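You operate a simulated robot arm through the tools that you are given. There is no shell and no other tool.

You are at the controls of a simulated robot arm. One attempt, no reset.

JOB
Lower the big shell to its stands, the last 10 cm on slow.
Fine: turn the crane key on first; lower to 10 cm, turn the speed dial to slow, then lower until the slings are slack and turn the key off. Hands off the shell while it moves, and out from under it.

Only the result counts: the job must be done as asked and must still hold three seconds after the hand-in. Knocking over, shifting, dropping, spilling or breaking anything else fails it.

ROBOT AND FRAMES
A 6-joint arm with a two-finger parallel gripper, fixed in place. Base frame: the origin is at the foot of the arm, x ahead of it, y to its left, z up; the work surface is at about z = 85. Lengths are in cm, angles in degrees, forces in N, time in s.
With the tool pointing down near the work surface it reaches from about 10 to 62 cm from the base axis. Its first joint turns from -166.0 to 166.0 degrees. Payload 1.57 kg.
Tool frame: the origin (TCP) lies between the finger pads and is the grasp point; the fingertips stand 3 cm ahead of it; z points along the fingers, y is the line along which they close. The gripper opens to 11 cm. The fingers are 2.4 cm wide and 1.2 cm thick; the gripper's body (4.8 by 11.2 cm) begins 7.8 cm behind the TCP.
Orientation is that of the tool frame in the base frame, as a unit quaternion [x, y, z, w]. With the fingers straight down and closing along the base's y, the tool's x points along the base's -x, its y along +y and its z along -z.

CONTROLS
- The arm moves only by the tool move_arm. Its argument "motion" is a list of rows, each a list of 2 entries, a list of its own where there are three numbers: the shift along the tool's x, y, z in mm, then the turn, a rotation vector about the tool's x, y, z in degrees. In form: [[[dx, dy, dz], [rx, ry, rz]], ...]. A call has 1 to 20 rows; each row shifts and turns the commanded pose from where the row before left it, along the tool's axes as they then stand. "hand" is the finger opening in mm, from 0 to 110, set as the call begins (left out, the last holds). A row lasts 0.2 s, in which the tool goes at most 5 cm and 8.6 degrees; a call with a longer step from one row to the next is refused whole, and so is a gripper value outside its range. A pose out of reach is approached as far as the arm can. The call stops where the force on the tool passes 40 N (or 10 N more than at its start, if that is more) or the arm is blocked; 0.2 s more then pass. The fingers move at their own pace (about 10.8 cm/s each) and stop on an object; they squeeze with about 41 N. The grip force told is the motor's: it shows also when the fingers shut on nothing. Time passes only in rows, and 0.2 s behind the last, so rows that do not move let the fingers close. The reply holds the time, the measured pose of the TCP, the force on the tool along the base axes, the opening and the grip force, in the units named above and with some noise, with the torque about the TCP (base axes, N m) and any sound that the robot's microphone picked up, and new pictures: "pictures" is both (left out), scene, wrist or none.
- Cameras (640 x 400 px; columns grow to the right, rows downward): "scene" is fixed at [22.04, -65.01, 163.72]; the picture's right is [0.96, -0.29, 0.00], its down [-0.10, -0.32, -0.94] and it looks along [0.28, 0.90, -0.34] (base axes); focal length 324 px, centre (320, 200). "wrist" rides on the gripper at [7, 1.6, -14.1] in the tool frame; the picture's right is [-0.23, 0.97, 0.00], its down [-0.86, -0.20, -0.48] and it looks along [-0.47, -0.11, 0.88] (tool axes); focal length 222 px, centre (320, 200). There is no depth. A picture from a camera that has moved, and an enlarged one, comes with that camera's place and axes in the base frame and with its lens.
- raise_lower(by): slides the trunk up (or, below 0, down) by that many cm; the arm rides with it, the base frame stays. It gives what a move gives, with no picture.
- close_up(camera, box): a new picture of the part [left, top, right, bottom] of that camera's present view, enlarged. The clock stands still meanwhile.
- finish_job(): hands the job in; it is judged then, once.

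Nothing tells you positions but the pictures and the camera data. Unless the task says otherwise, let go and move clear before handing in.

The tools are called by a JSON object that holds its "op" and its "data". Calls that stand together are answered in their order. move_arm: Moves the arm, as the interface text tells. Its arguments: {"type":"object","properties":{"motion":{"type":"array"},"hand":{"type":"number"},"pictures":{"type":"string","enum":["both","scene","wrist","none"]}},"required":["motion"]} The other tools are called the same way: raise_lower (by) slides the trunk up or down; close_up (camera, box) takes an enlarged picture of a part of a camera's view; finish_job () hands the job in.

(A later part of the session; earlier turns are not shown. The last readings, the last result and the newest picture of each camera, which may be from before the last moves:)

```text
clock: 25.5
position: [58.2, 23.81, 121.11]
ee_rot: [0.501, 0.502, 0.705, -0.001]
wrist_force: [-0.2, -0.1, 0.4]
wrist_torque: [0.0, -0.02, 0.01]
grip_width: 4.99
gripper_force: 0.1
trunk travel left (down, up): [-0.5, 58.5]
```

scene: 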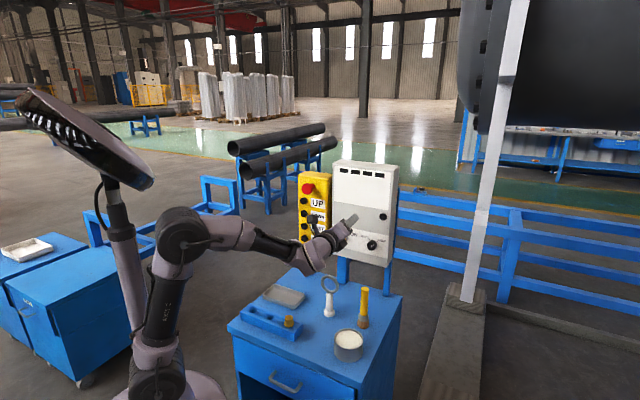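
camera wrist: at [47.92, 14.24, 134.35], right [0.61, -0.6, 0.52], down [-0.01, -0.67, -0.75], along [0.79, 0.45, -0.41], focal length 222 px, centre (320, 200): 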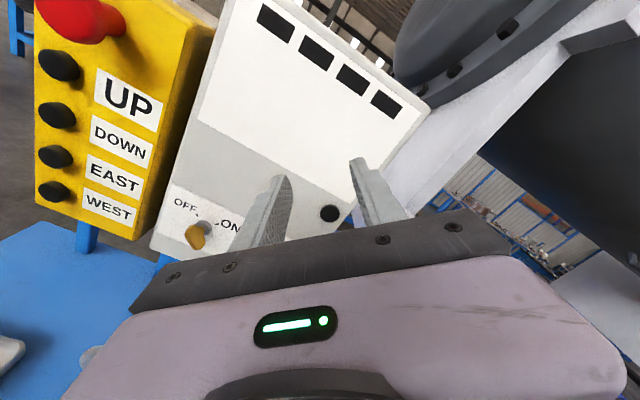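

It moved down freely this time, so I'll continue the remaining distance to line up with the key.

{"op": "move_arm", "data": {"motion": [[[-13.4, -35.8, 0], [0, 0, 0]], [[-13.4, -35.8, 0], [0, 0, 0]], [[-13.4, -35.8, 0], [0, 0, 0]]], "pictures": "both"}}

{"op": "close_up", "data": {"camera": "wrist", "box": [200, 80, 440, 230]}}

{"op": "close_up", "data": {"camera": "scene", "box": [270, 210, 398, 290]}}

```text
clock: 26.3
position: [54.68, 27.13, 110.28]
ee_rot: [0.501, 0.501, 0.705, -0.002]
wrist_force: [-0.5, 0.1, -0.1]
wrist_torque: [0.04, -0.01, 0.02]
grip_width: 5.0
gripper_force: 0.1
trunk travel left (down, up): [-0.5, 58.5]
camera wrist: at [42.0, 19.75, 116.51], right [0.6, -0.6, 0.53], down [-0.01, -0.67, -0.74], along [0.8, 0.44, -0.41], focal length 222 px, centre (320, 200)
```

scene: 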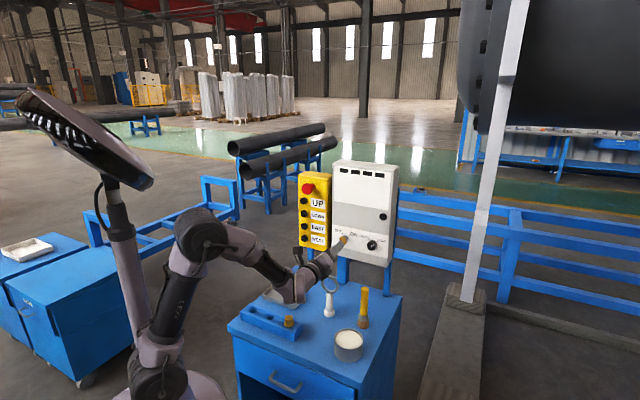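
wrist: 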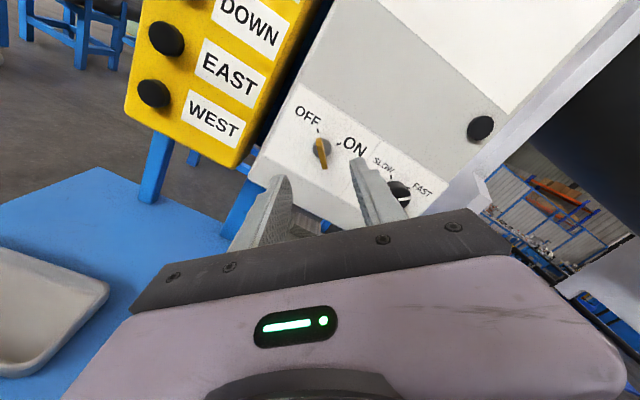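

```text
2.67 times, centred on (320, 155) of wrist
camera zoom: at [42.0, 19.75, 116.51], right [0.6, -0.6, 0.53], down [-0.01, -0.67, -0.74], along [0.8, 0.44, -0.41], focal length 592 px, centre (320, 320)
```

zoom: 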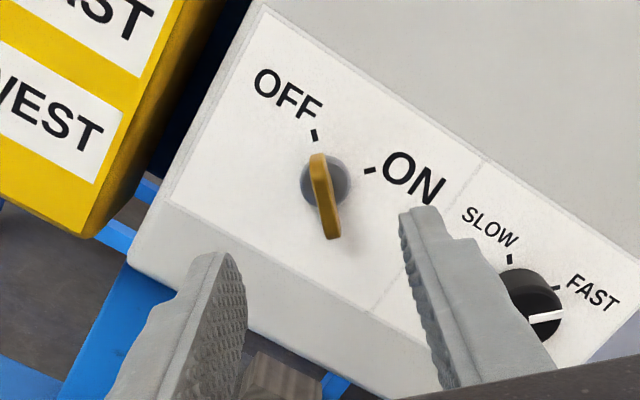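

```text
5.00 times, centred on (334, 250) of scene
camera zoom: at [22.04, -65.01, 163.72], right [0.96, -0.29, 0.0], down [-0.1, -0.32, -0.94], along [0.28, 0.9, -0.34], focal length 1621 px, centre (250, -50)
```

zoom: 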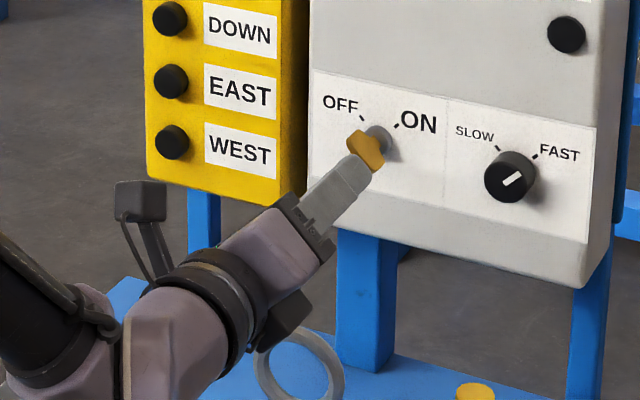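

I'm now facing the key with the bow centred between the fingers and nearly parallel to them. I'll nudge sideways a few mm, add 3° of roll, and go forward 4 cm before looking again.

{"op": "move_arm", "data": {"motion": [[[2, 3, 20], [0, 0, 3]], [[2, 0, 20], [0, 0, 0]]], "pictures": "both"}}

{"op": "close_up", "data": {"camera": "wrist", "box": [240, 100, 400, 200]}}

{"op": "close_up", "data": {"camera": "scene", "box": [310, 215, 390, 265]}}

```text
clock: 26.9
position: [57.38, 30.13, 111.14]
ee_rot: [0.514, 0.489, 0.705, -0.021]
wrist_force: [0.8, 0.4, -0.2]
wrist_torque: [0.01, 0.0, -0.01]
grip_width: 5.02
gripper_force: 0.1
trunk travel left (down, up): [-0.5, 58.5]
camera wrist: at [44.99, 22.42, 117.61], right [0.62, -0.62, 0.48], down [-0.04, -0.64, -0.77], along [0.78, 0.46, -0.42], focal length 222 px, centre (320, 200)
```

scene: 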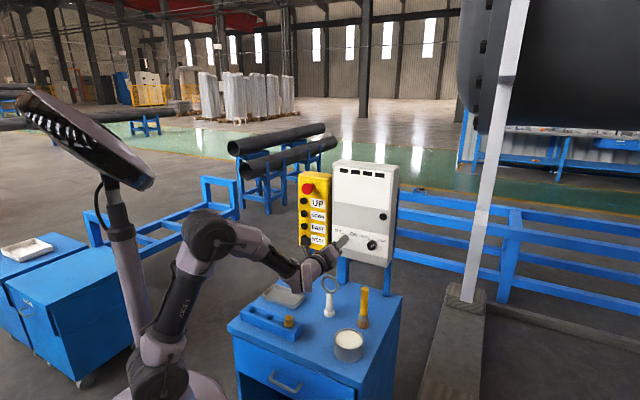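
wrist: 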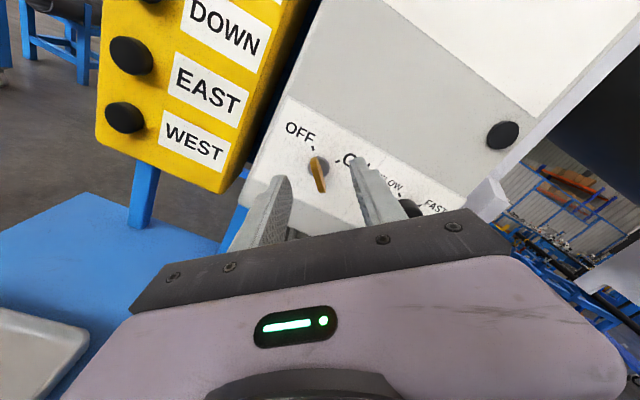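

```text
4.00 times, centred on (320, 150) of wrist
camera zoom: at [44.99, 22.42, 117.61], right [0.62, -0.62, 0.48], down [-0.04, -0.64, -0.77], along [0.78, 0.46, -0.42], focal length 888 px, centre (320, 400)
```

zoom: 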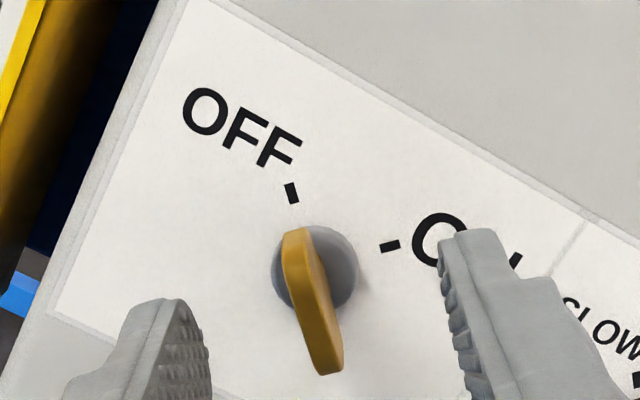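

```text
8.00 times, centred on (350, 240) of scene
camera zoom: at [22.04, -65.01, 163.72], right [0.96, -0.29, 0.0], down [-0.1, -0.32, -0.94], along [0.28, 0.9, -0.34], focal length 2594 px, centre (80, -120)
```

zoom: 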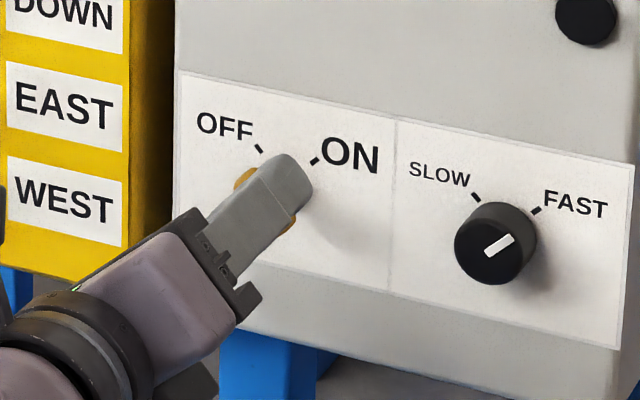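

Two views put the bow centre at about (61.3, 33.5, 110.5), about 7 mm along the tool's -x from my axis. I'll correct that and advance 21 mm so the fingertips overlap the bow but stay clear of the lock cylinder.

{"op": "move_arm", "data": {"motion": [[[-6, -1, 8], [0, 0, 0]], [[0, 0, 13], [0, 0, 0]]], "pictures": "both"}}

{"op": "close_up", "data": {"camera": "wrist", "box": [240, 120, 400, 220]}}

{"op": "close_up", "data": {"camera": "scene", "box": [310, 215, 390, 265]}}

```text
clock: 27.5
position: [59.11, 31.29, 110.69]
ee_rot: [0.514, 0.488, 0.705, -0.021]
wrist_force: [1.1, 0.4, -0.1]
wrist_torque: [0.0, 0.02, 0.04]
grip_width: 5.01
gripper_force: 0.0
trunk travel left (down, up): [-0.5, 58.5]
camera wrist: at [46.76, 23.69, 117.08], right [0.62, -0.62, 0.48], down [-0.04, -0.64, -0.77], along [0.78, 0.46, -0.42], focal length 222 px, centre (320, 200)
```

scene: 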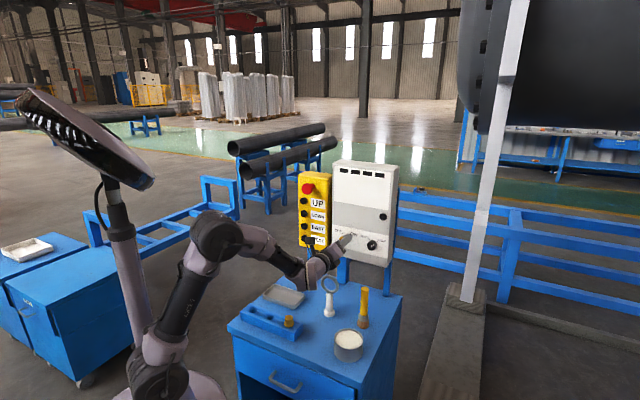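
wrist: 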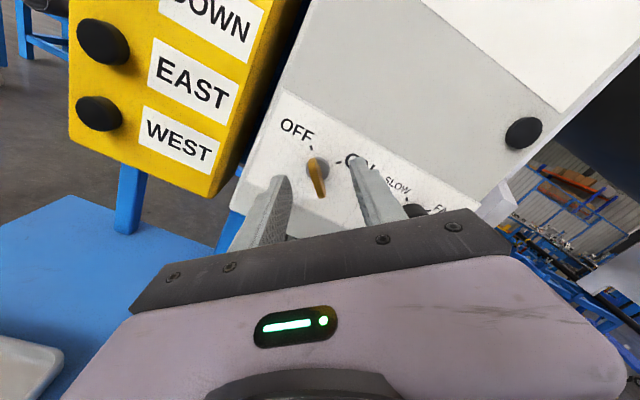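

```text
4.00 times, centred on (320, 170) of wrist
camera zoom: at [46.76, 23.69, 117.08], right [0.62, -0.62, 0.48], down [-0.04, -0.64, -0.77], along [0.78, 0.46, -0.42], focal length 888 px, centre (320, 320)
```

zoom: 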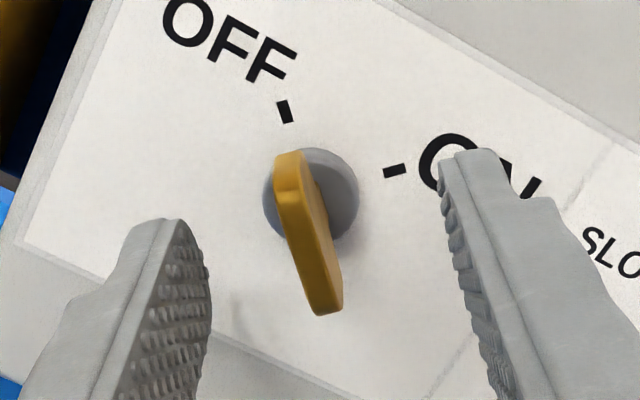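

```text
8.00 times, centred on (350, 240) of scene
camera zoom: at [22.04, -65.01, 163.72], right [0.96, -0.29, 0.0], down [-0.1, -0.32, -0.94], along [0.28, 0.9, -0.34], focal length 2594 px, centre (80, -120)
```

zoom: 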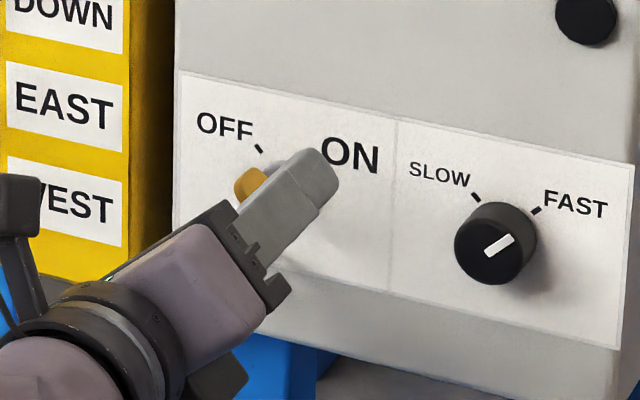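

The bow sits about 3 mm toward -y from centre, with the tips at n≈66.9. I'll shift 3 mm and close on it; the grip width will tell me whether I have the bow (about 0.7 cm) or the cylinder (about 2 cm).

{"op": "move_arm", "data": {"motion": [[[0, -3, 0], [0, 0, 0]], [[0, 0, 0], [0, 0, 0]]], "hand": 22, "pictures": "wrist"}}

{"op": "close_up", "data": {"camera": "wrist", "box": [240, 120, 400, 220]}}

```text
clock: 28.1
position: [58.96, 31.43, 110.51]
ee_rot: [0.514, 0.489, 0.705, -0.02]
wrist_force: [0.3, 0.1, -0.8]
wrist_torque: [0.01, 0.0, 0.01]
grip_width: 2.17
gripper_force: 0.0
trunk travel left (down, up): [-0.5, 58.5]
camera wrist: at [46.59, 23.83, 116.88], right [0.62, -0.62, 0.48], down [-0.04, -0.64, -0.77], along [0.78, 0.46, -0.42], focal length 222 px, centre (320, 200)
```

wrist: 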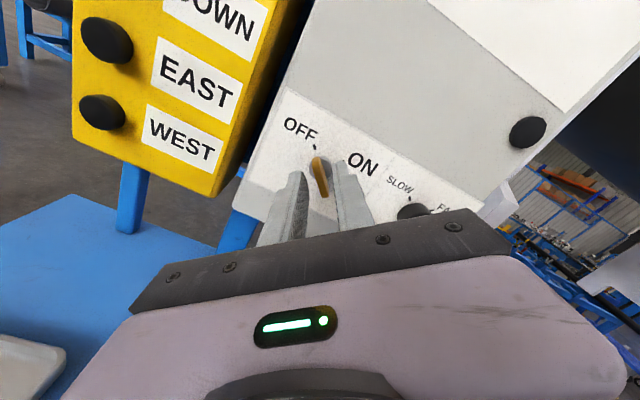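

```text
4.00 times, centred on (320, 170) of wrist
camera zoom: at [46.59, 23.83, 116.88], right [0.62, -0.62, 0.48], down [-0.04, -0.64, -0.77], along [0.78, 0.46, -0.42], focal length 888 px, centre (320, 320)
```

zoom: 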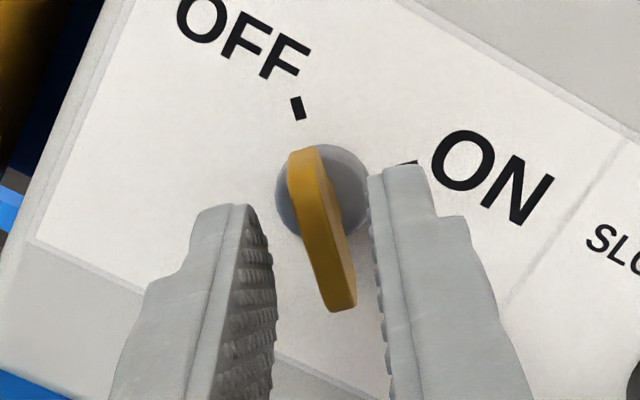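

The bow is well centred between the fingertips. Closing now to grip it.

{"op": "move_arm", "data": {"motion": [[[0, 0, 0], [0, 0, 0]], [[0, 0, 0], [0, 0, 0]], [[0, 0, 0], [0, 0, 0]]], "hand": 0, "pictures": "wrist"}}

{"op": "close_up", "data": {"camera": "wrist", "box": [240, 120, 400, 220]}}

{"op": "close_up", "data": {"camera": "scene", "box": [310, 215, 390, 265]}}

```text
clock: 28.9
position: [59.1, 31.45, 110.42]
ee_rot: [0.514, 0.488, 0.705, -0.021]
wrist_force: [5.7, -1.2, 4.3]
wrist_torque: [0.09, -0.09, -0.57]
grip_width: 0.6
gripper_force: 25.9
trunk travel left (down, up): [-0.5, 58.5]
camera wrist: at [46.63, 23.78, 116.91], right [0.62, -0.62, 0.48], down [-0.04, -0.64, -0.77], along [0.78, 0.46, -0.42], focal length 222 px, centre (320, 200)
```

wrist: 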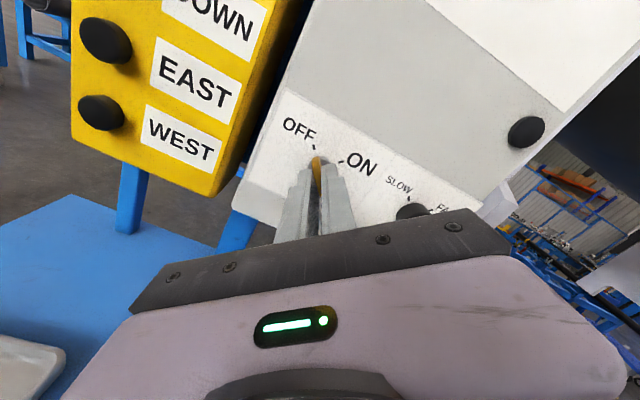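

```text
4.00 times, centred on (320, 170) of wrist
camera zoom: at [46.63, 23.78, 116.91], right [0.62, -0.62, 0.48], down [-0.04, -0.64, -0.77], along [0.78, 0.46, -0.42], focal length 888 px, centre (320, 320)
```

zoom: 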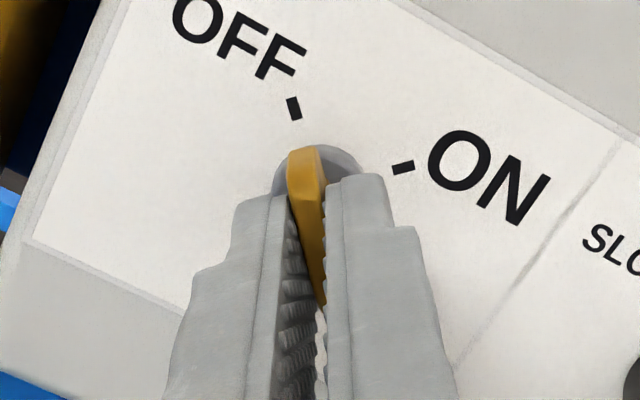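

```text
8.00 times, centred on (350, 240) of scene
camera zoom: at [22.04, -65.01, 163.72], right [0.96, -0.29, 0.0], down [-0.1, -0.32, -0.94], along [0.28, 0.9, -0.34], focal length 2594 px, centre (80, -120)
```

zoom: 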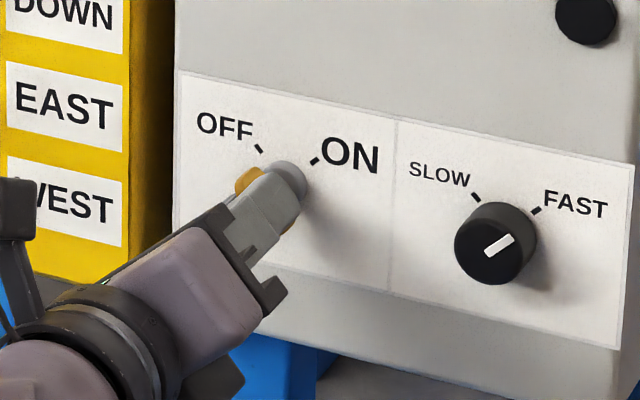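

The grip width is 0.6 cm with a firm squeeze, so I have the bow. I'll turn it clockwise in small steps and watch the force.

{"op": "move_arm", "data": {"motion": [[[0, 1, 0], [0, 0, 5]], [[0, -0.3, 0], [0, 0, 6]], [[0, -0.3, 0], [0, 0, 6]], [[0, -0.3, 0], [0, 0, 6]]], "pictures": "both"}}

{"op": "close_up", "data": {"camera": "wrist", "box": [240, 120, 400, 220]}}

{"op": "close_up", "data": {"camera": "scene", "box": [310, 215, 390, 265]}}

```text
clock: 29.9
position: [59.11, 31.26, 110.3]
ee_rot: [0.601, 0.376, 0.687, -0.161]
wrist_force: [-0.1, -0.9, 3.1]
wrist_torque: [-0.16, 0.17, -0.51]
grip_width: 0.59
gripper_force: 25.2
trunk travel left (down, up): [-0.5, 58.5]
camera wrist: at [48.56, 21.87, 117.74], right [0.71, -0.7, 0.1], down [-0.28, -0.4, -0.87], along [0.65, 0.59, -0.48], focal length 222 px, centre (320, 200)
```

scene: 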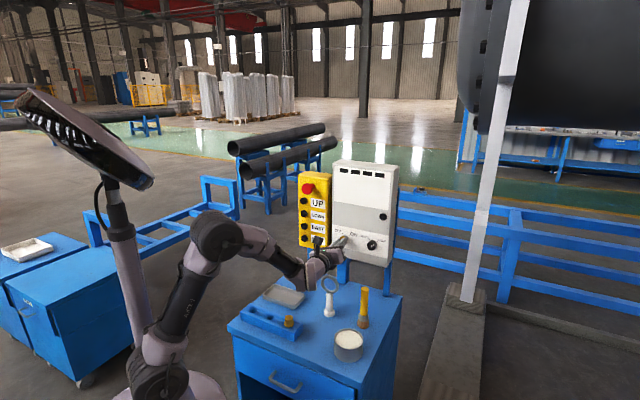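
wrist: 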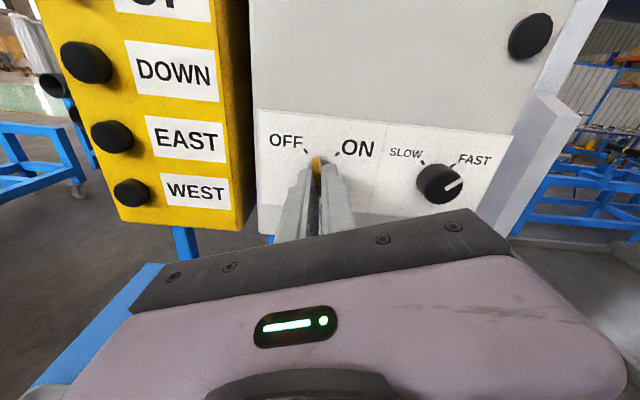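

```text
4.00 times, centred on (320, 170) of wrist
camera zoom: at [48.56, 21.87, 117.74], right [0.71, -0.7, 0.1], down [-0.28, -0.4, -0.87], along [0.65, 0.59, -0.48], focal length 888 px, centre (320, 320)
```

zoom: 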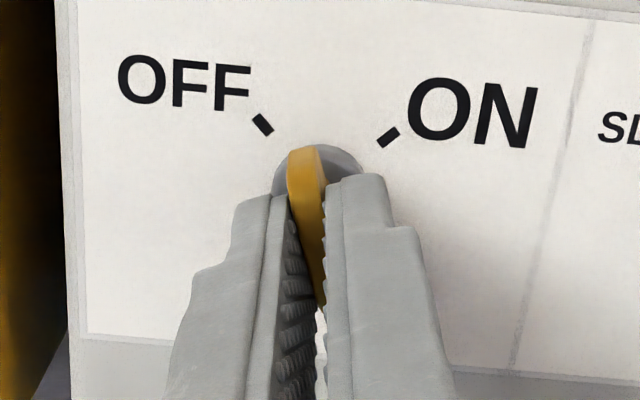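

```text
8.00 times, centred on (350, 240) of scene
camera zoom: at [22.04, -65.01, 163.72], right [0.96, -0.29, 0.0], down [-0.1, -0.32, -0.94], along [0.28, 0.9, -0.34], focal length 2594 px, centre (80, -120)
```

zoom: 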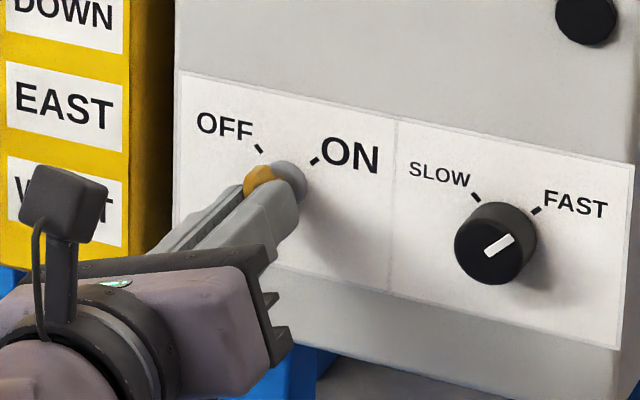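

The key is turning with the fingers and the forces are low. I'll continue toward ON.

{"op": "move_arm", "data": {"motion": [[[0, -0.3, 0], [0, 0, 7]], [[0, -0.3, 0], [0, 0, 7]], [[0, -0.3, 0], [0, 0, 7]], [[0, -0.3, 0], [0, 0, 7]], [[0, -0.3, 0], [0, 0, 7]]], "pictures": "wrist"}}

{"op": "close_up", "data": {"camera": "wrist", "box": [240, 120, 400, 220]}}

```text
clock: 31.1
position: [58.97, 31.36, 110.45]
ee_rot: [0.686, 0.177, 0.607, -0.361]
wrist_force: [6.7, 2.2, 13.7]
wrist_torque: [0.29, -0.3, -0.28]
grip_width: 0.6
gripper_force: 25.6
trunk travel left (down, up): [-0.5, 58.5]
camera wrist: at [51.51, 18.93, 116.83], right [0.62, -0.61, -0.49], down [-0.64, -0.04, -0.76], along [0.45, 0.79, -0.42], focal length 222 px, centre (320, 200)
```

wrist: 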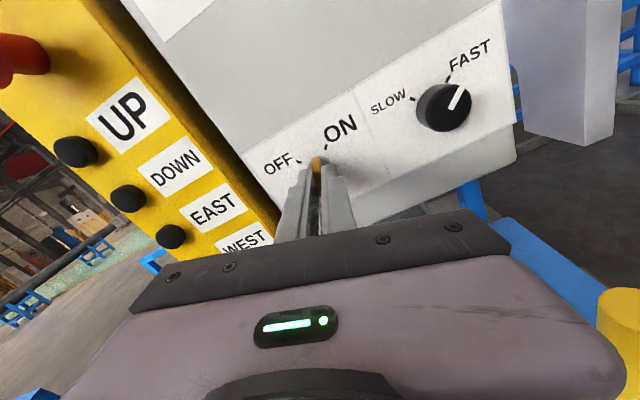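

```text
4.00 times, centred on (320, 170) of wrist
camera zoom: at [51.51, 18.93, 116.83], right [0.62, -0.61, -0.49], down [-0.64, -0.04, -0.76], along [0.45, 0.79, -0.42], focal length 888 px, centre (320, 320)
```

zoom: 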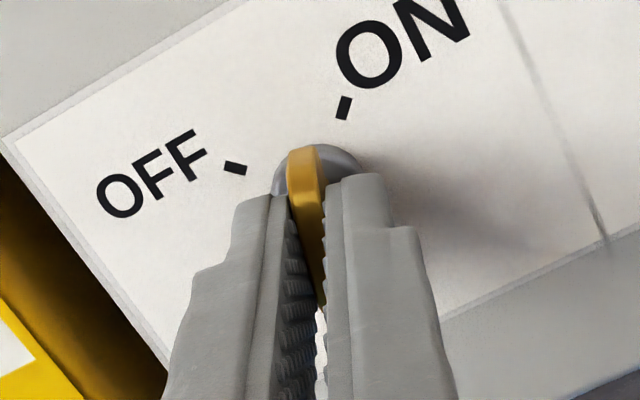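

The bow has about 32° left to reach the ON tick, and there is about 14 N along the blade. I'll relax 1.5 mm that way and finish the turn.

{"op": "move_arm", "data": {"motion": [[[1.5, 0, 0], [0, 0, 5]], [[0.3, 0, 0], [0, 0, 7]], [[0.3, 0, 0], [0, 0, 7]]], "pictures": "none"}}

```text
clock: 31.9
position: [59.04, 31.53, 110.49]
ee_rot: [0.708, 0.062, 0.537, -0.454]
wrist_force: [-2.5, -2.4, -4.7]
wrist_torque: [0.36, -0.37, -0.32]
grip_width: 0.58
gripper_force: 25.0
trunk travel left (down, up): [-0.5, 58.5]
```

{"op": "move_arm", "data": {"motion": [[[0, 0, 0], [0, 0, 6]], [[0, 0, 0], [0, 0, 6]]], "pictures": "both"}}

{"op": "close_up", "data": {"camera": "wrist", "box": [240, 100, 400, 220]}}

{"op": "close_up", "data": {"camera": "scene", "box": [310, 150, 400, 265]}}

```text
clock: 32.5
position: [58.97, 31.49, 110.42]
ee_rot: [0.71, -0.012, 0.486, -0.509]
wrist_force: [-8.3, -4.0, -11.2]
wrist_torque: [-0.42, 0.4, 0.7]
grip_width: 0.58
gripper_force: 25.8
trunk travel left (down, up): [-0.5, 58.5]
camera wrist: at [53.42, 17.05, 114.23], right [0.35, -0.35, -0.87], down [-0.88, 0.19, -0.43], along [0.32, 0.92, -0.24], focal length 222 px, centre (320, 200)
```

scene: 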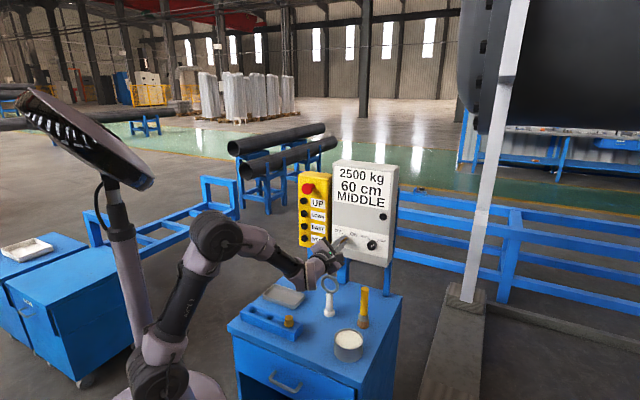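
wrist: 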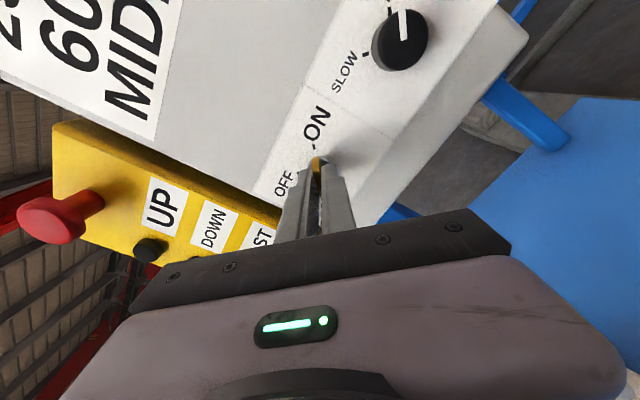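

```text
3.33 times, centred on (320, 160) of wrist
camera zoom: at [53.42, 17.05, 114.23], right [0.35, -0.35, -0.87], down [-0.88, 0.19, -0.43], along [0.32, 0.92, -0.24], focal length 740 px, centre (320, 333)
```

zoom: 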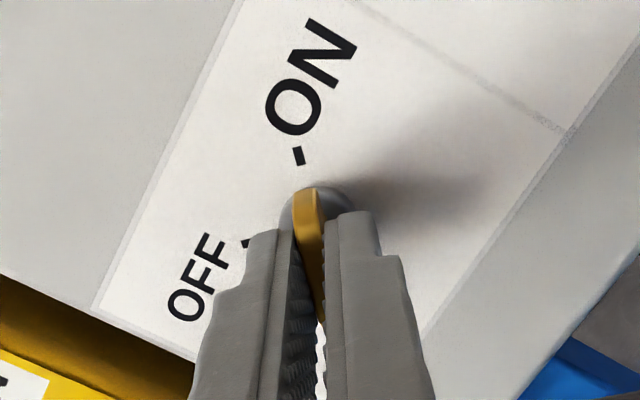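

```text
3.48 times, centred on (355, 208) of scene
camera zoom: at [22.04, -65.01, 163.72], right [0.96, -0.29, 0.0], down [-0.1, -0.32, -0.94], along [0.28, 0.9, -0.34], focal length 1128 px, centre (198, 174)
```

zoom: 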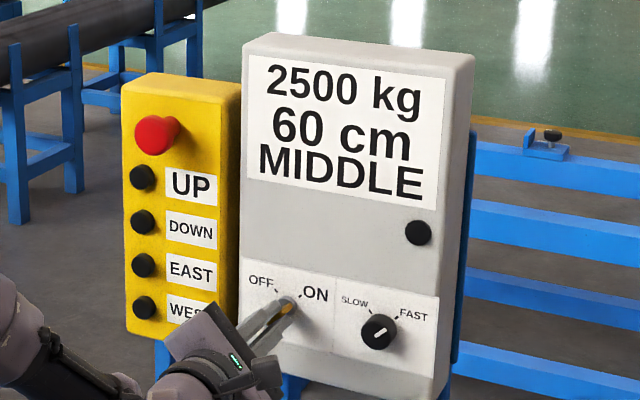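

The display lit up with "2500 kg / 60 cm / MIDDLE", so the crane key is on and the height readout shows 60 cm. I'll let go of the key and back straight off.

{"op": "move_arm", "data": {"motion": [[[0, 0, 0], [0, 0, 0]], [[0, 0, 0], [0, 0, 0]], [[0, 0, -20], [0, 0, 0]], [[0, 0, -30], [0, 0, 0]]], "hand": 40, "pictures": "both"}}

{"op": "close_up", "data": {"camera": "scene", "box": [290, 150, 410, 265]}}

{"op": "close_up", "data": {"camera": "wrist", "box": [200, 60, 440, 210]}}

```text
clock: 33.5
position: [55.37, 28.08, 110.45]
ee_rot: [0.709, -0.012, 0.488, -0.509]
wrist_force: [0.1, 0.4, 0.4]
wrist_torque: [0.01, 0.0, -0.03]
grip_width: 4.01
gripper_force: 0.0
trunk travel left (down, up): [-0.5, 58.5]
camera wrist: at [49.8, 13.73, 114.22], right [0.35, -0.35, -0.87], down [-0.88, 0.2, -0.43], along [0.32, 0.92, -0.24], focal length 222 px, centre (320, 200)
```

scene: 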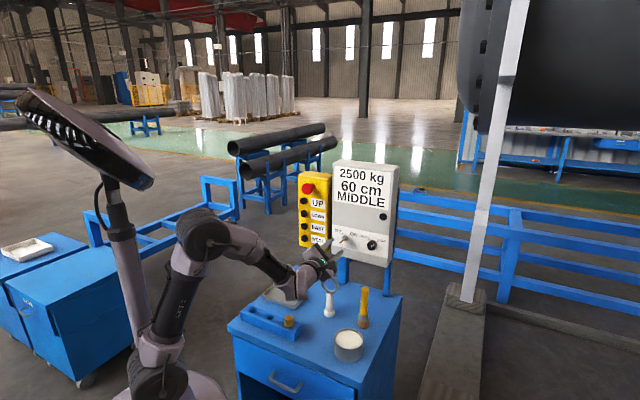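
wrist: 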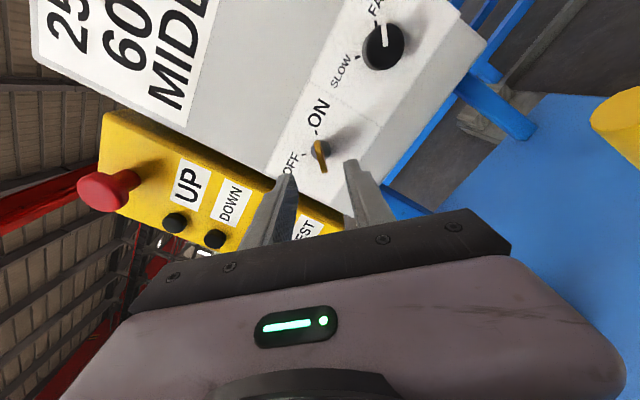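

```text
3.48 times, centred on (350, 208) of scene
camera zoom: at [22.04, -65.01, 163.72], right [0.96, -0.29, 0.0], down [-0.1, -0.32, -0.94], along [0.28, 0.9, -0.34], focal length 1128 px, centre (216, 174)
```

zoom: 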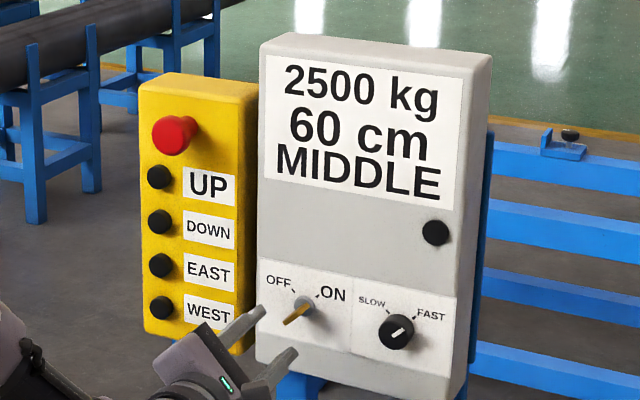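

```text
2.67 times, centred on (320, 135) of wrist
camera zoom: at [49.8, 13.73, 114.22], right [0.35, -0.35, -0.87], down [-0.88, 0.2, -0.43], along [0.32, 0.92, -0.24], focal length 592 px, centre (320, 373)
```

zoom: 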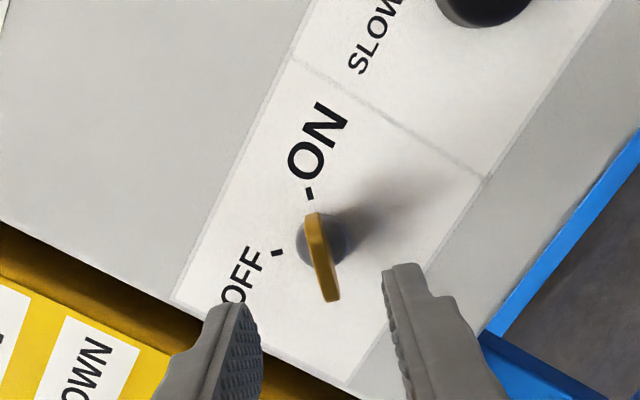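

The key stays at ON after release. Next is the DOWN button near u≈2.5, z≈117, so I'll close the fingers, roll upright, and move across in front of the pendant while keeping back from it.

{"op": "move_arm", "data": {"motion": [[[0, 0, -10], [0, 0, -7.8]], [[0, 0, -10], [0, 0, -7.8]], [[0, 0, 0], [0, 0, -7.8]], [[0, 0, 0], [0, 0, -7.8]], [[0, 0, 0], [0, 0, -7.8]], [[0, 0, 0], [0, 0, -7.8]], [[13, -33, 0], [0, 0, 0]], [[13, -33, 0], [0, 0, 0]]], "hand": 0, "pictures": "both"}}

```text
clock: 35.3
position: [49.46, 31.27, 113.42]
ee_rot: [0.655, 0.272, 0.65, -0.273]
wrist_force: [0.5, -0.6, 0.2]
wrist_torque: [0.02, -0.02, 0.02]
grip_width: 0.0
gripper_force: 21.1
trunk travel left (down, up): [-0.5, 58.5]
camera wrist: at [40.66, 20.04, 120.57], right [0.69, -0.69, -0.23], down [-0.48, -0.2, -0.85], along [0.54, 0.7, -0.47], focal length 222 px, centre (320, 200)
```

scene: 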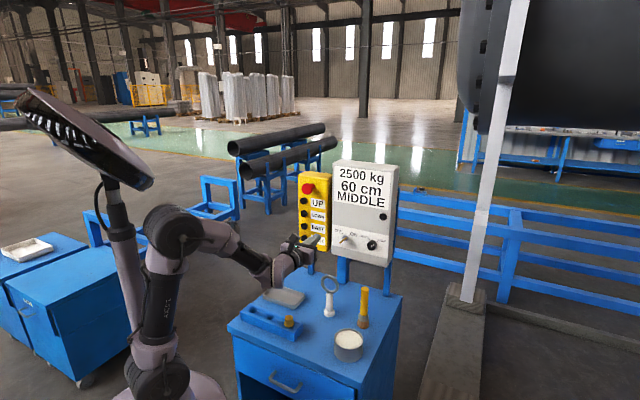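
wrist: 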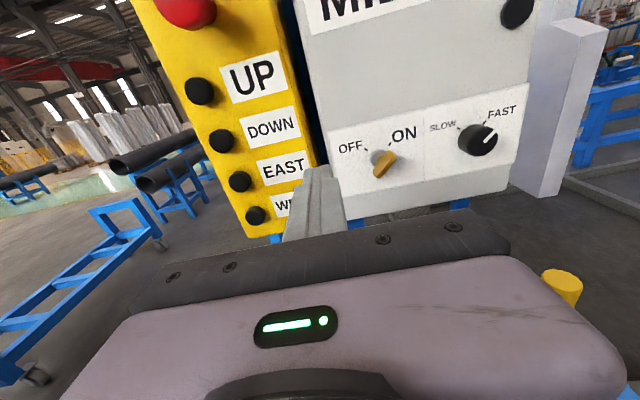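

Good reach here. DOWN now triangulates to about u=3, z=117.2, n≈67-68, so I'll line up with it and look again.

{"op": "move_arm", "data": {"motion": [[[13, -33, 0], [0, 0, 0]], [[13, -33, 0], [0, 0, 0]], [[12, -33, 0], [0, 0, 0]]], "hand": 0, "pictures": "both"}}

{"op": "close_up", "data": {"camera": "wrist", "box": [200, 60, 440, 210]}}

{"op": "close_up", "data": {"camera": "scene", "box": [260, 170, 400, 270]}}

```text
clock: 36.1
position: [42.45, 38.2, 117.33]
ee_rot: [0.655, 0.272, 0.65, -0.274]
wrist_force: [0.4, 0.6, -0.3]
wrist_torque: [-0.01, 0.0, -0.02]
grip_width: 0.0
gripper_force: 21.8
trunk travel left (down, up): [-0.5, 58.5]
camera wrist: at [33.76, 27.04, 124.51], right [0.69, -0.68, -0.23], down [-0.48, -0.2, -0.85], along [0.54, 0.7, -0.47], focal length 222 px, centre (320, 200)
```

scene: 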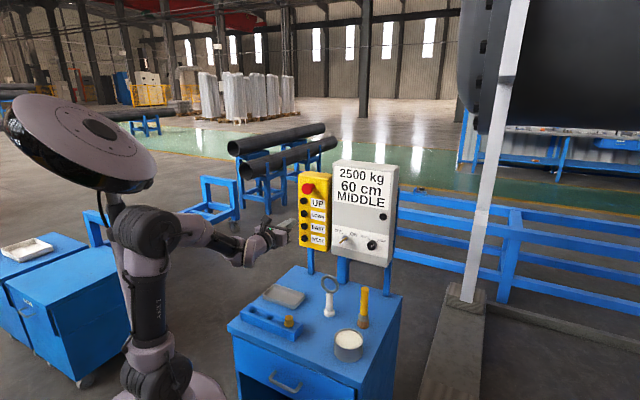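
wrist: 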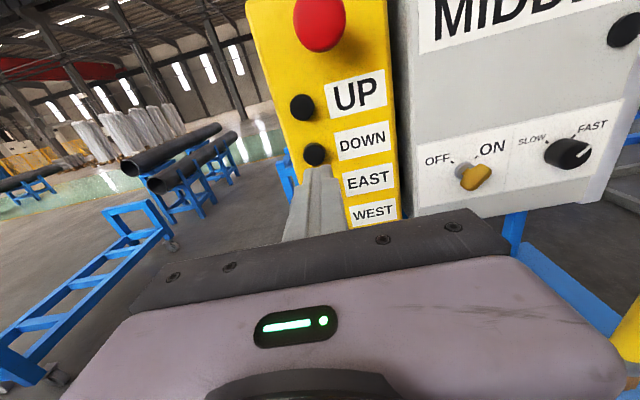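

```text
2.67 times, centred on (320, 135) of wrist
camera zoom: at [33.76, 27.04, 124.51], right [0.69, -0.68, -0.23], down [-0.48, -0.2, -0.85], along [0.54, 0.7, -0.47], focal length 592 px, centre (320, 373)
```

zoom: 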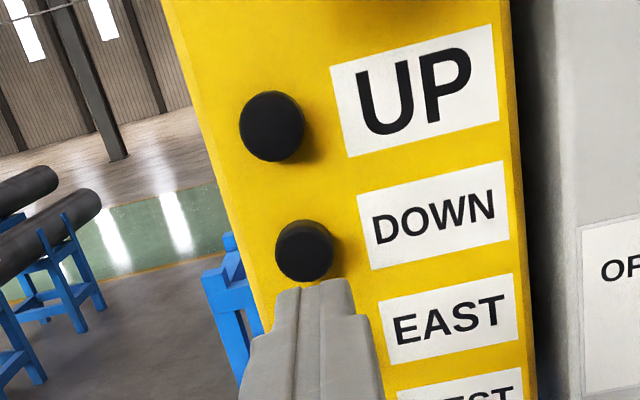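

```text
4.00 times, centred on (330, 220) of scene
camera zoom: at [22.04, -65.01, 163.72], right [0.96, -0.29, 0.0], down [-0.1, -0.32, -0.94], along [0.28, 0.9, -0.34], focal length 1297 px, centre (280, 120)
```

zoom: 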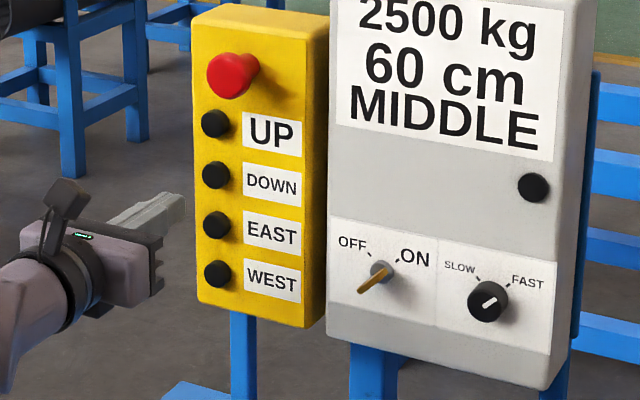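

The button is about 7.5 mm left of my axis and slightly below it. I'll correct that and advance 5 cm, leaving about 1.5-2 cm to contact.

{"op": "move_arm", "data": {"motion": [[[-2, -7.5, 15], [0, 0, 0]], [[0, 0, 20], [0, 0, 0]], [[0, 0, 15], [0, 0, 0]]], "hand": 0, "pictures": "both"}}

{"op": "close_up", "data": {"camera": "wrist", "box": [240, 100, 400, 200]}}

{"op": "close_up", "data": {"camera": "scene", "box": [280, 190, 350, 260]}}

```text
clock: 36.9
position: [45.76, 41.55, 116.97]
ee_rot: [0.652, 0.274, 0.651, -0.276]
wrist_force: [0.1, 0.7, 0.3]
wrist_torque: [0.03, 0.01, -0.01]
grip_width: 0.0
gripper_force: 21.8
out of reach, approached as far as the arm can: row 1
trunk travel left (down, up): [-0.5, 58.5]
camera wrist: at [37.01, 30.32, 124.08], right [0.7, -0.68, -0.23], down [-0.48, -0.2, -0.85], along [0.53, 0.71, -0.47], focal length 222 px, centre (320, 200)
```

scene: 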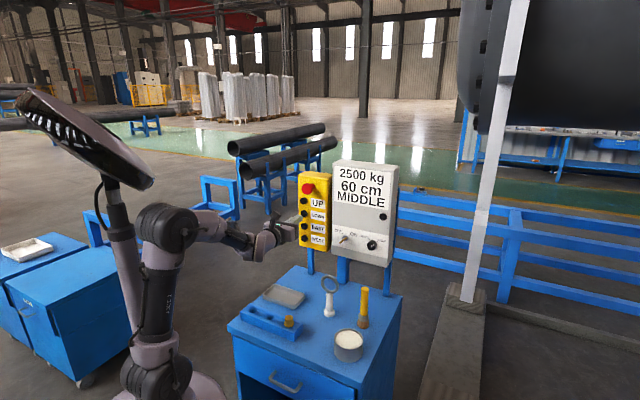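
wrist: 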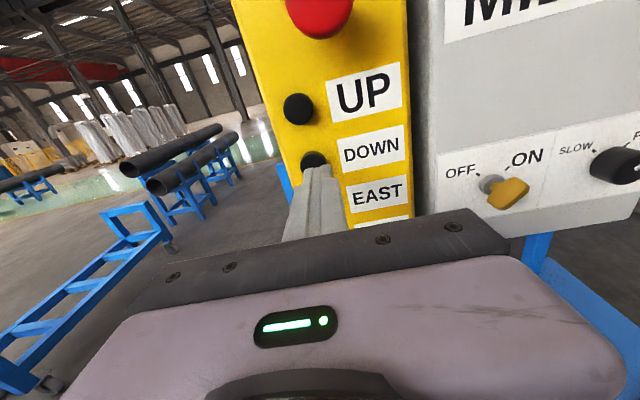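

```text
4.00 times, centred on (320, 150) of wrist
camera zoom: at [37.01, 30.32, 124.08], right [0.7, -0.68, -0.23], down [-0.48, -0.2, -0.85], along [0.53, 0.71, -0.47], focal length 888 px, centre (320, 400)
```

zoom: 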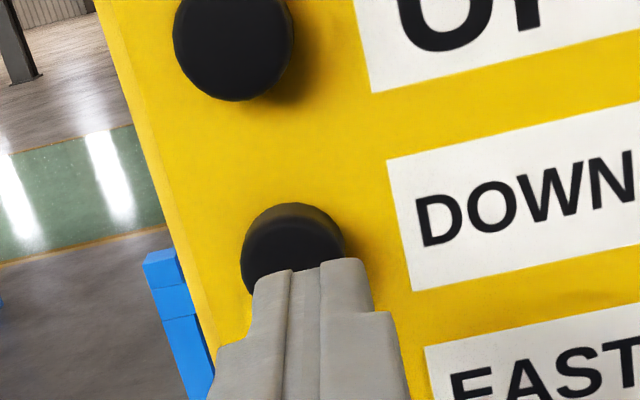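

```text
5.71 times, centred on (315, 225) of scene
camera zoom: at [22.04, -65.01, 163.72], right [0.96, -0.29, 0.0], down [-0.1, -0.32, -0.94], along [0.28, 0.9, -0.34], focal length 1853 px, centre (349, 57)
```

zoom: 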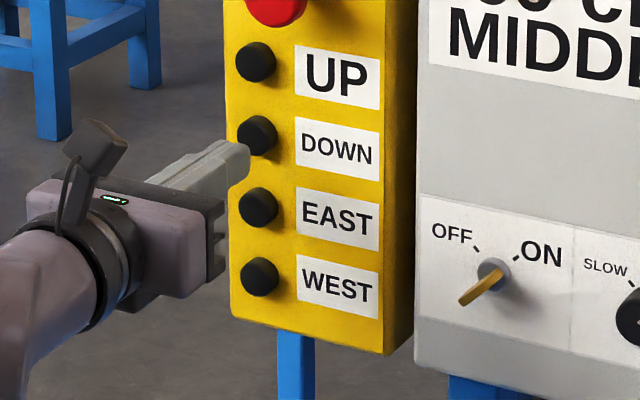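

I'm 6 mm right of the button's centre. I'll correct that and close in, leaving about 1.5 cm before contact.

{"op": "move_arm", "data": {"motion": [[[0.5, -2, 5], [0, 0, 0]], [[0.5, -2, 5], [0, 0, 0]], [[0.5, -2, 5], [0, 0, 0]]], "hand": 0, "pictures": "both"}}

{"op": "close_up", "data": {"camera": "wrist", "box": [240, 100, 400, 200]}}

{"op": "close_up", "data": {"camera": "scene", "box": [280, 190, 350, 260]}}

```text
clock: 37.7
position: [46.88, 42.74, 116.85]
ee_rot: [0.653, 0.273, 0.65, -0.276]
wrist_force: [0.5, 0.5, 0.7]
wrist_torque: [0.02, 0.0, -0.02]
grip_width: 0.0
gripper_force: 21.2
out of reach, approached as far as the arm can: row 1, 3
trunk travel left (down, up): [-0.5, 58.5]
camera wrist: at [38.26, 31.39, 123.96], right [0.7, -0.68, -0.23], down [-0.48, -0.2, -0.85], along [0.53, 0.71, -0.47], focal length 222 px, centre (320, 200)
```

scene: 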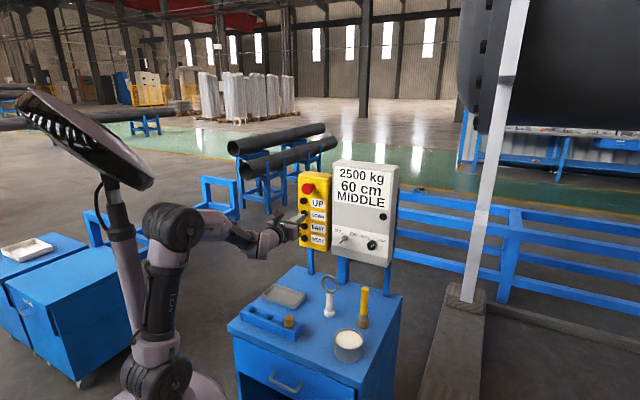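
wrist: 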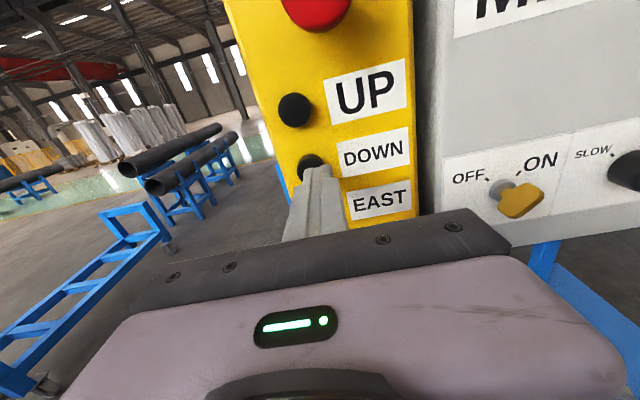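

```text
4.00 times, centred on (320, 150) of wrist
camera zoom: at [38.26, 31.39, 123.96], right [0.7, -0.68, -0.23], down [-0.48, -0.2, -0.85], along [0.53, 0.71, -0.47], focal length 888 px, centre (320, 400)
```

zoom: 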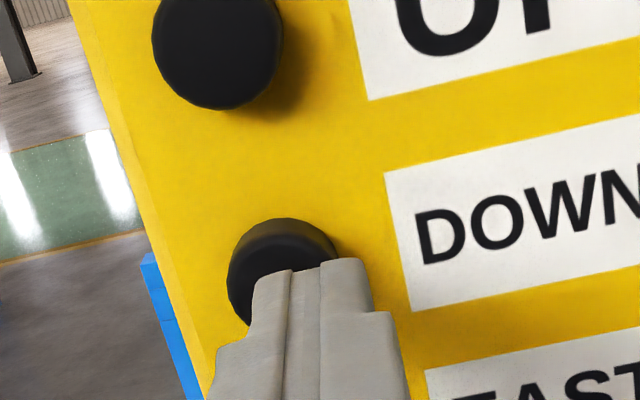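

```text
5.71 times, centred on (315, 225) of scene
camera zoom: at [22.04, -65.01, 163.72], right [0.96, -0.29, 0.0], down [-0.1, -0.32, -0.94], along [0.28, 0.9, -0.34], focal length 1853 px, centre (349, 57)
```

zoom: 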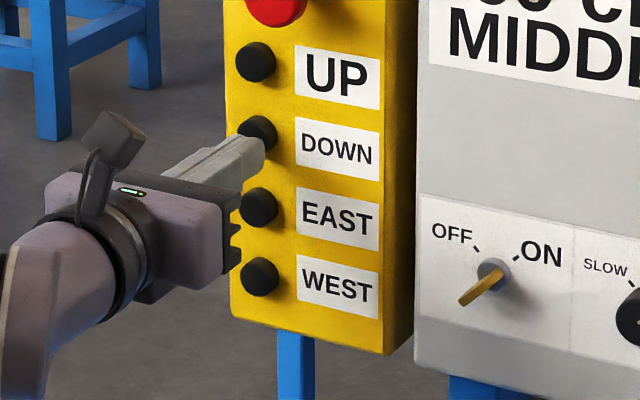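

Leftward motion is limited at this roll, and more roll has freed it up before. I'll add 20° of roll and shift the last 8 mm left, still short of contact.

{"op": "move_arm", "data": {"motion": [[[0, 0, 0], [0, 0, 6.7]], [[0, 0, 0], [0, 0, 6.7]], [[0, 0, 0], [0, 0, 6.7]], [[0, -4.4, 0], [0, 0, 0]], [[0, -4.4, 0], [0, 0, 0]]], "hand": 0, "pictures": "both"}}

{"op": "close_up", "data": {"camera": "wrist", "box": [240, 100, 400, 200]}}

{"op": "close_up", "data": {"camera": "scene", "box": [280, 190, 350, 260]}}

```text
clock: 38.9
position: [46.99, 42.54, 117.02]
ee_rot: [0.692, 0.155, 0.591, -0.385]
wrist_force: [0.6, -1.1, 0.7]
wrist_torque: [0.04, 0.0, -0.01]
grip_width: 0.0
gripper_force: 21.7
out of reach, approached as far as the arm can: row 4
trunk travel left (down, up): [-0.5, 58.5]
camera wrist: at [39.91, 29.72, 123.06], right [0.59, -0.58, -0.55], down [-0.68, -0.01, -0.73], along [0.42, 0.81, -0.4], focal length 222 px, centre (320, 200)
```

scene: 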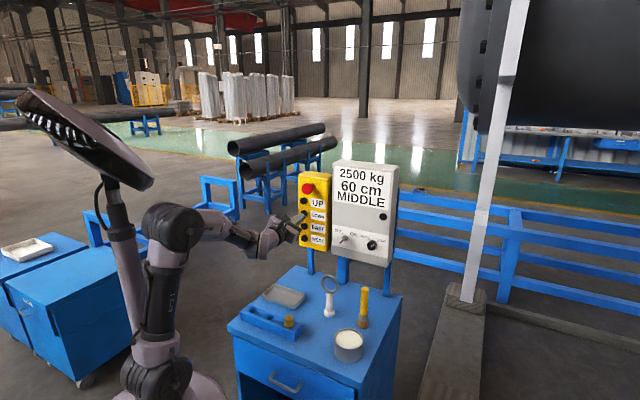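
wrist: 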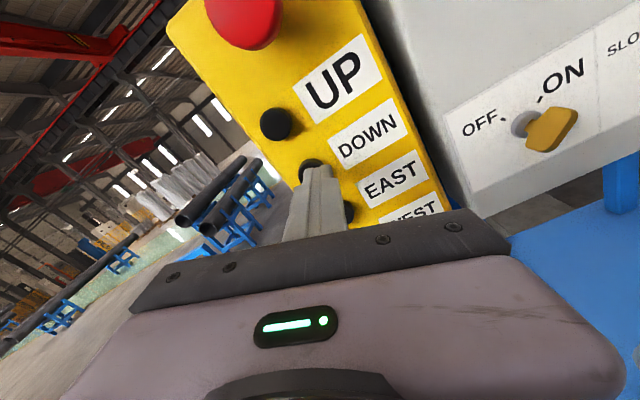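

```text
4.00 times, centred on (320, 150) of wrist
camera zoom: at [39.91, 29.72, 123.06], right [0.59, -0.58, -0.55], down [-0.68, -0.01, -0.73], along [0.42, 0.81, -0.4], focal length 888 px, centre (320, 400)
```

zoom: 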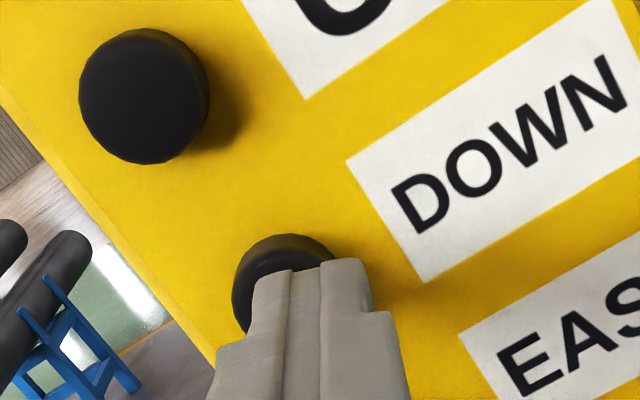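

```text
5.71 times, centred on (315, 225) of scene
camera zoom: at [22.04, -65.01, 163.72], right [0.96, -0.29, 0.0], down [-0.1, -0.32, -0.94], along [0.28, 0.9, -0.34], focal length 1853 px, centre (349, 57)
```

zoom: 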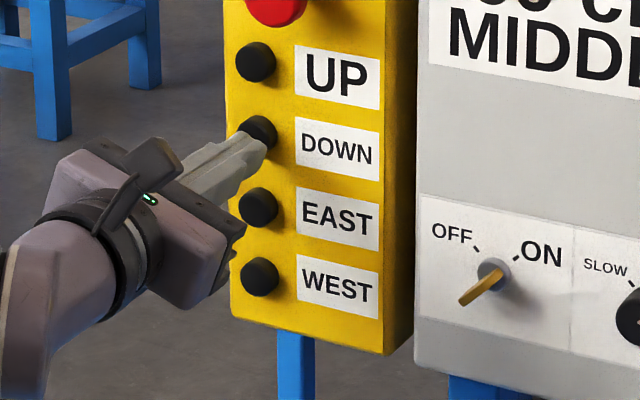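

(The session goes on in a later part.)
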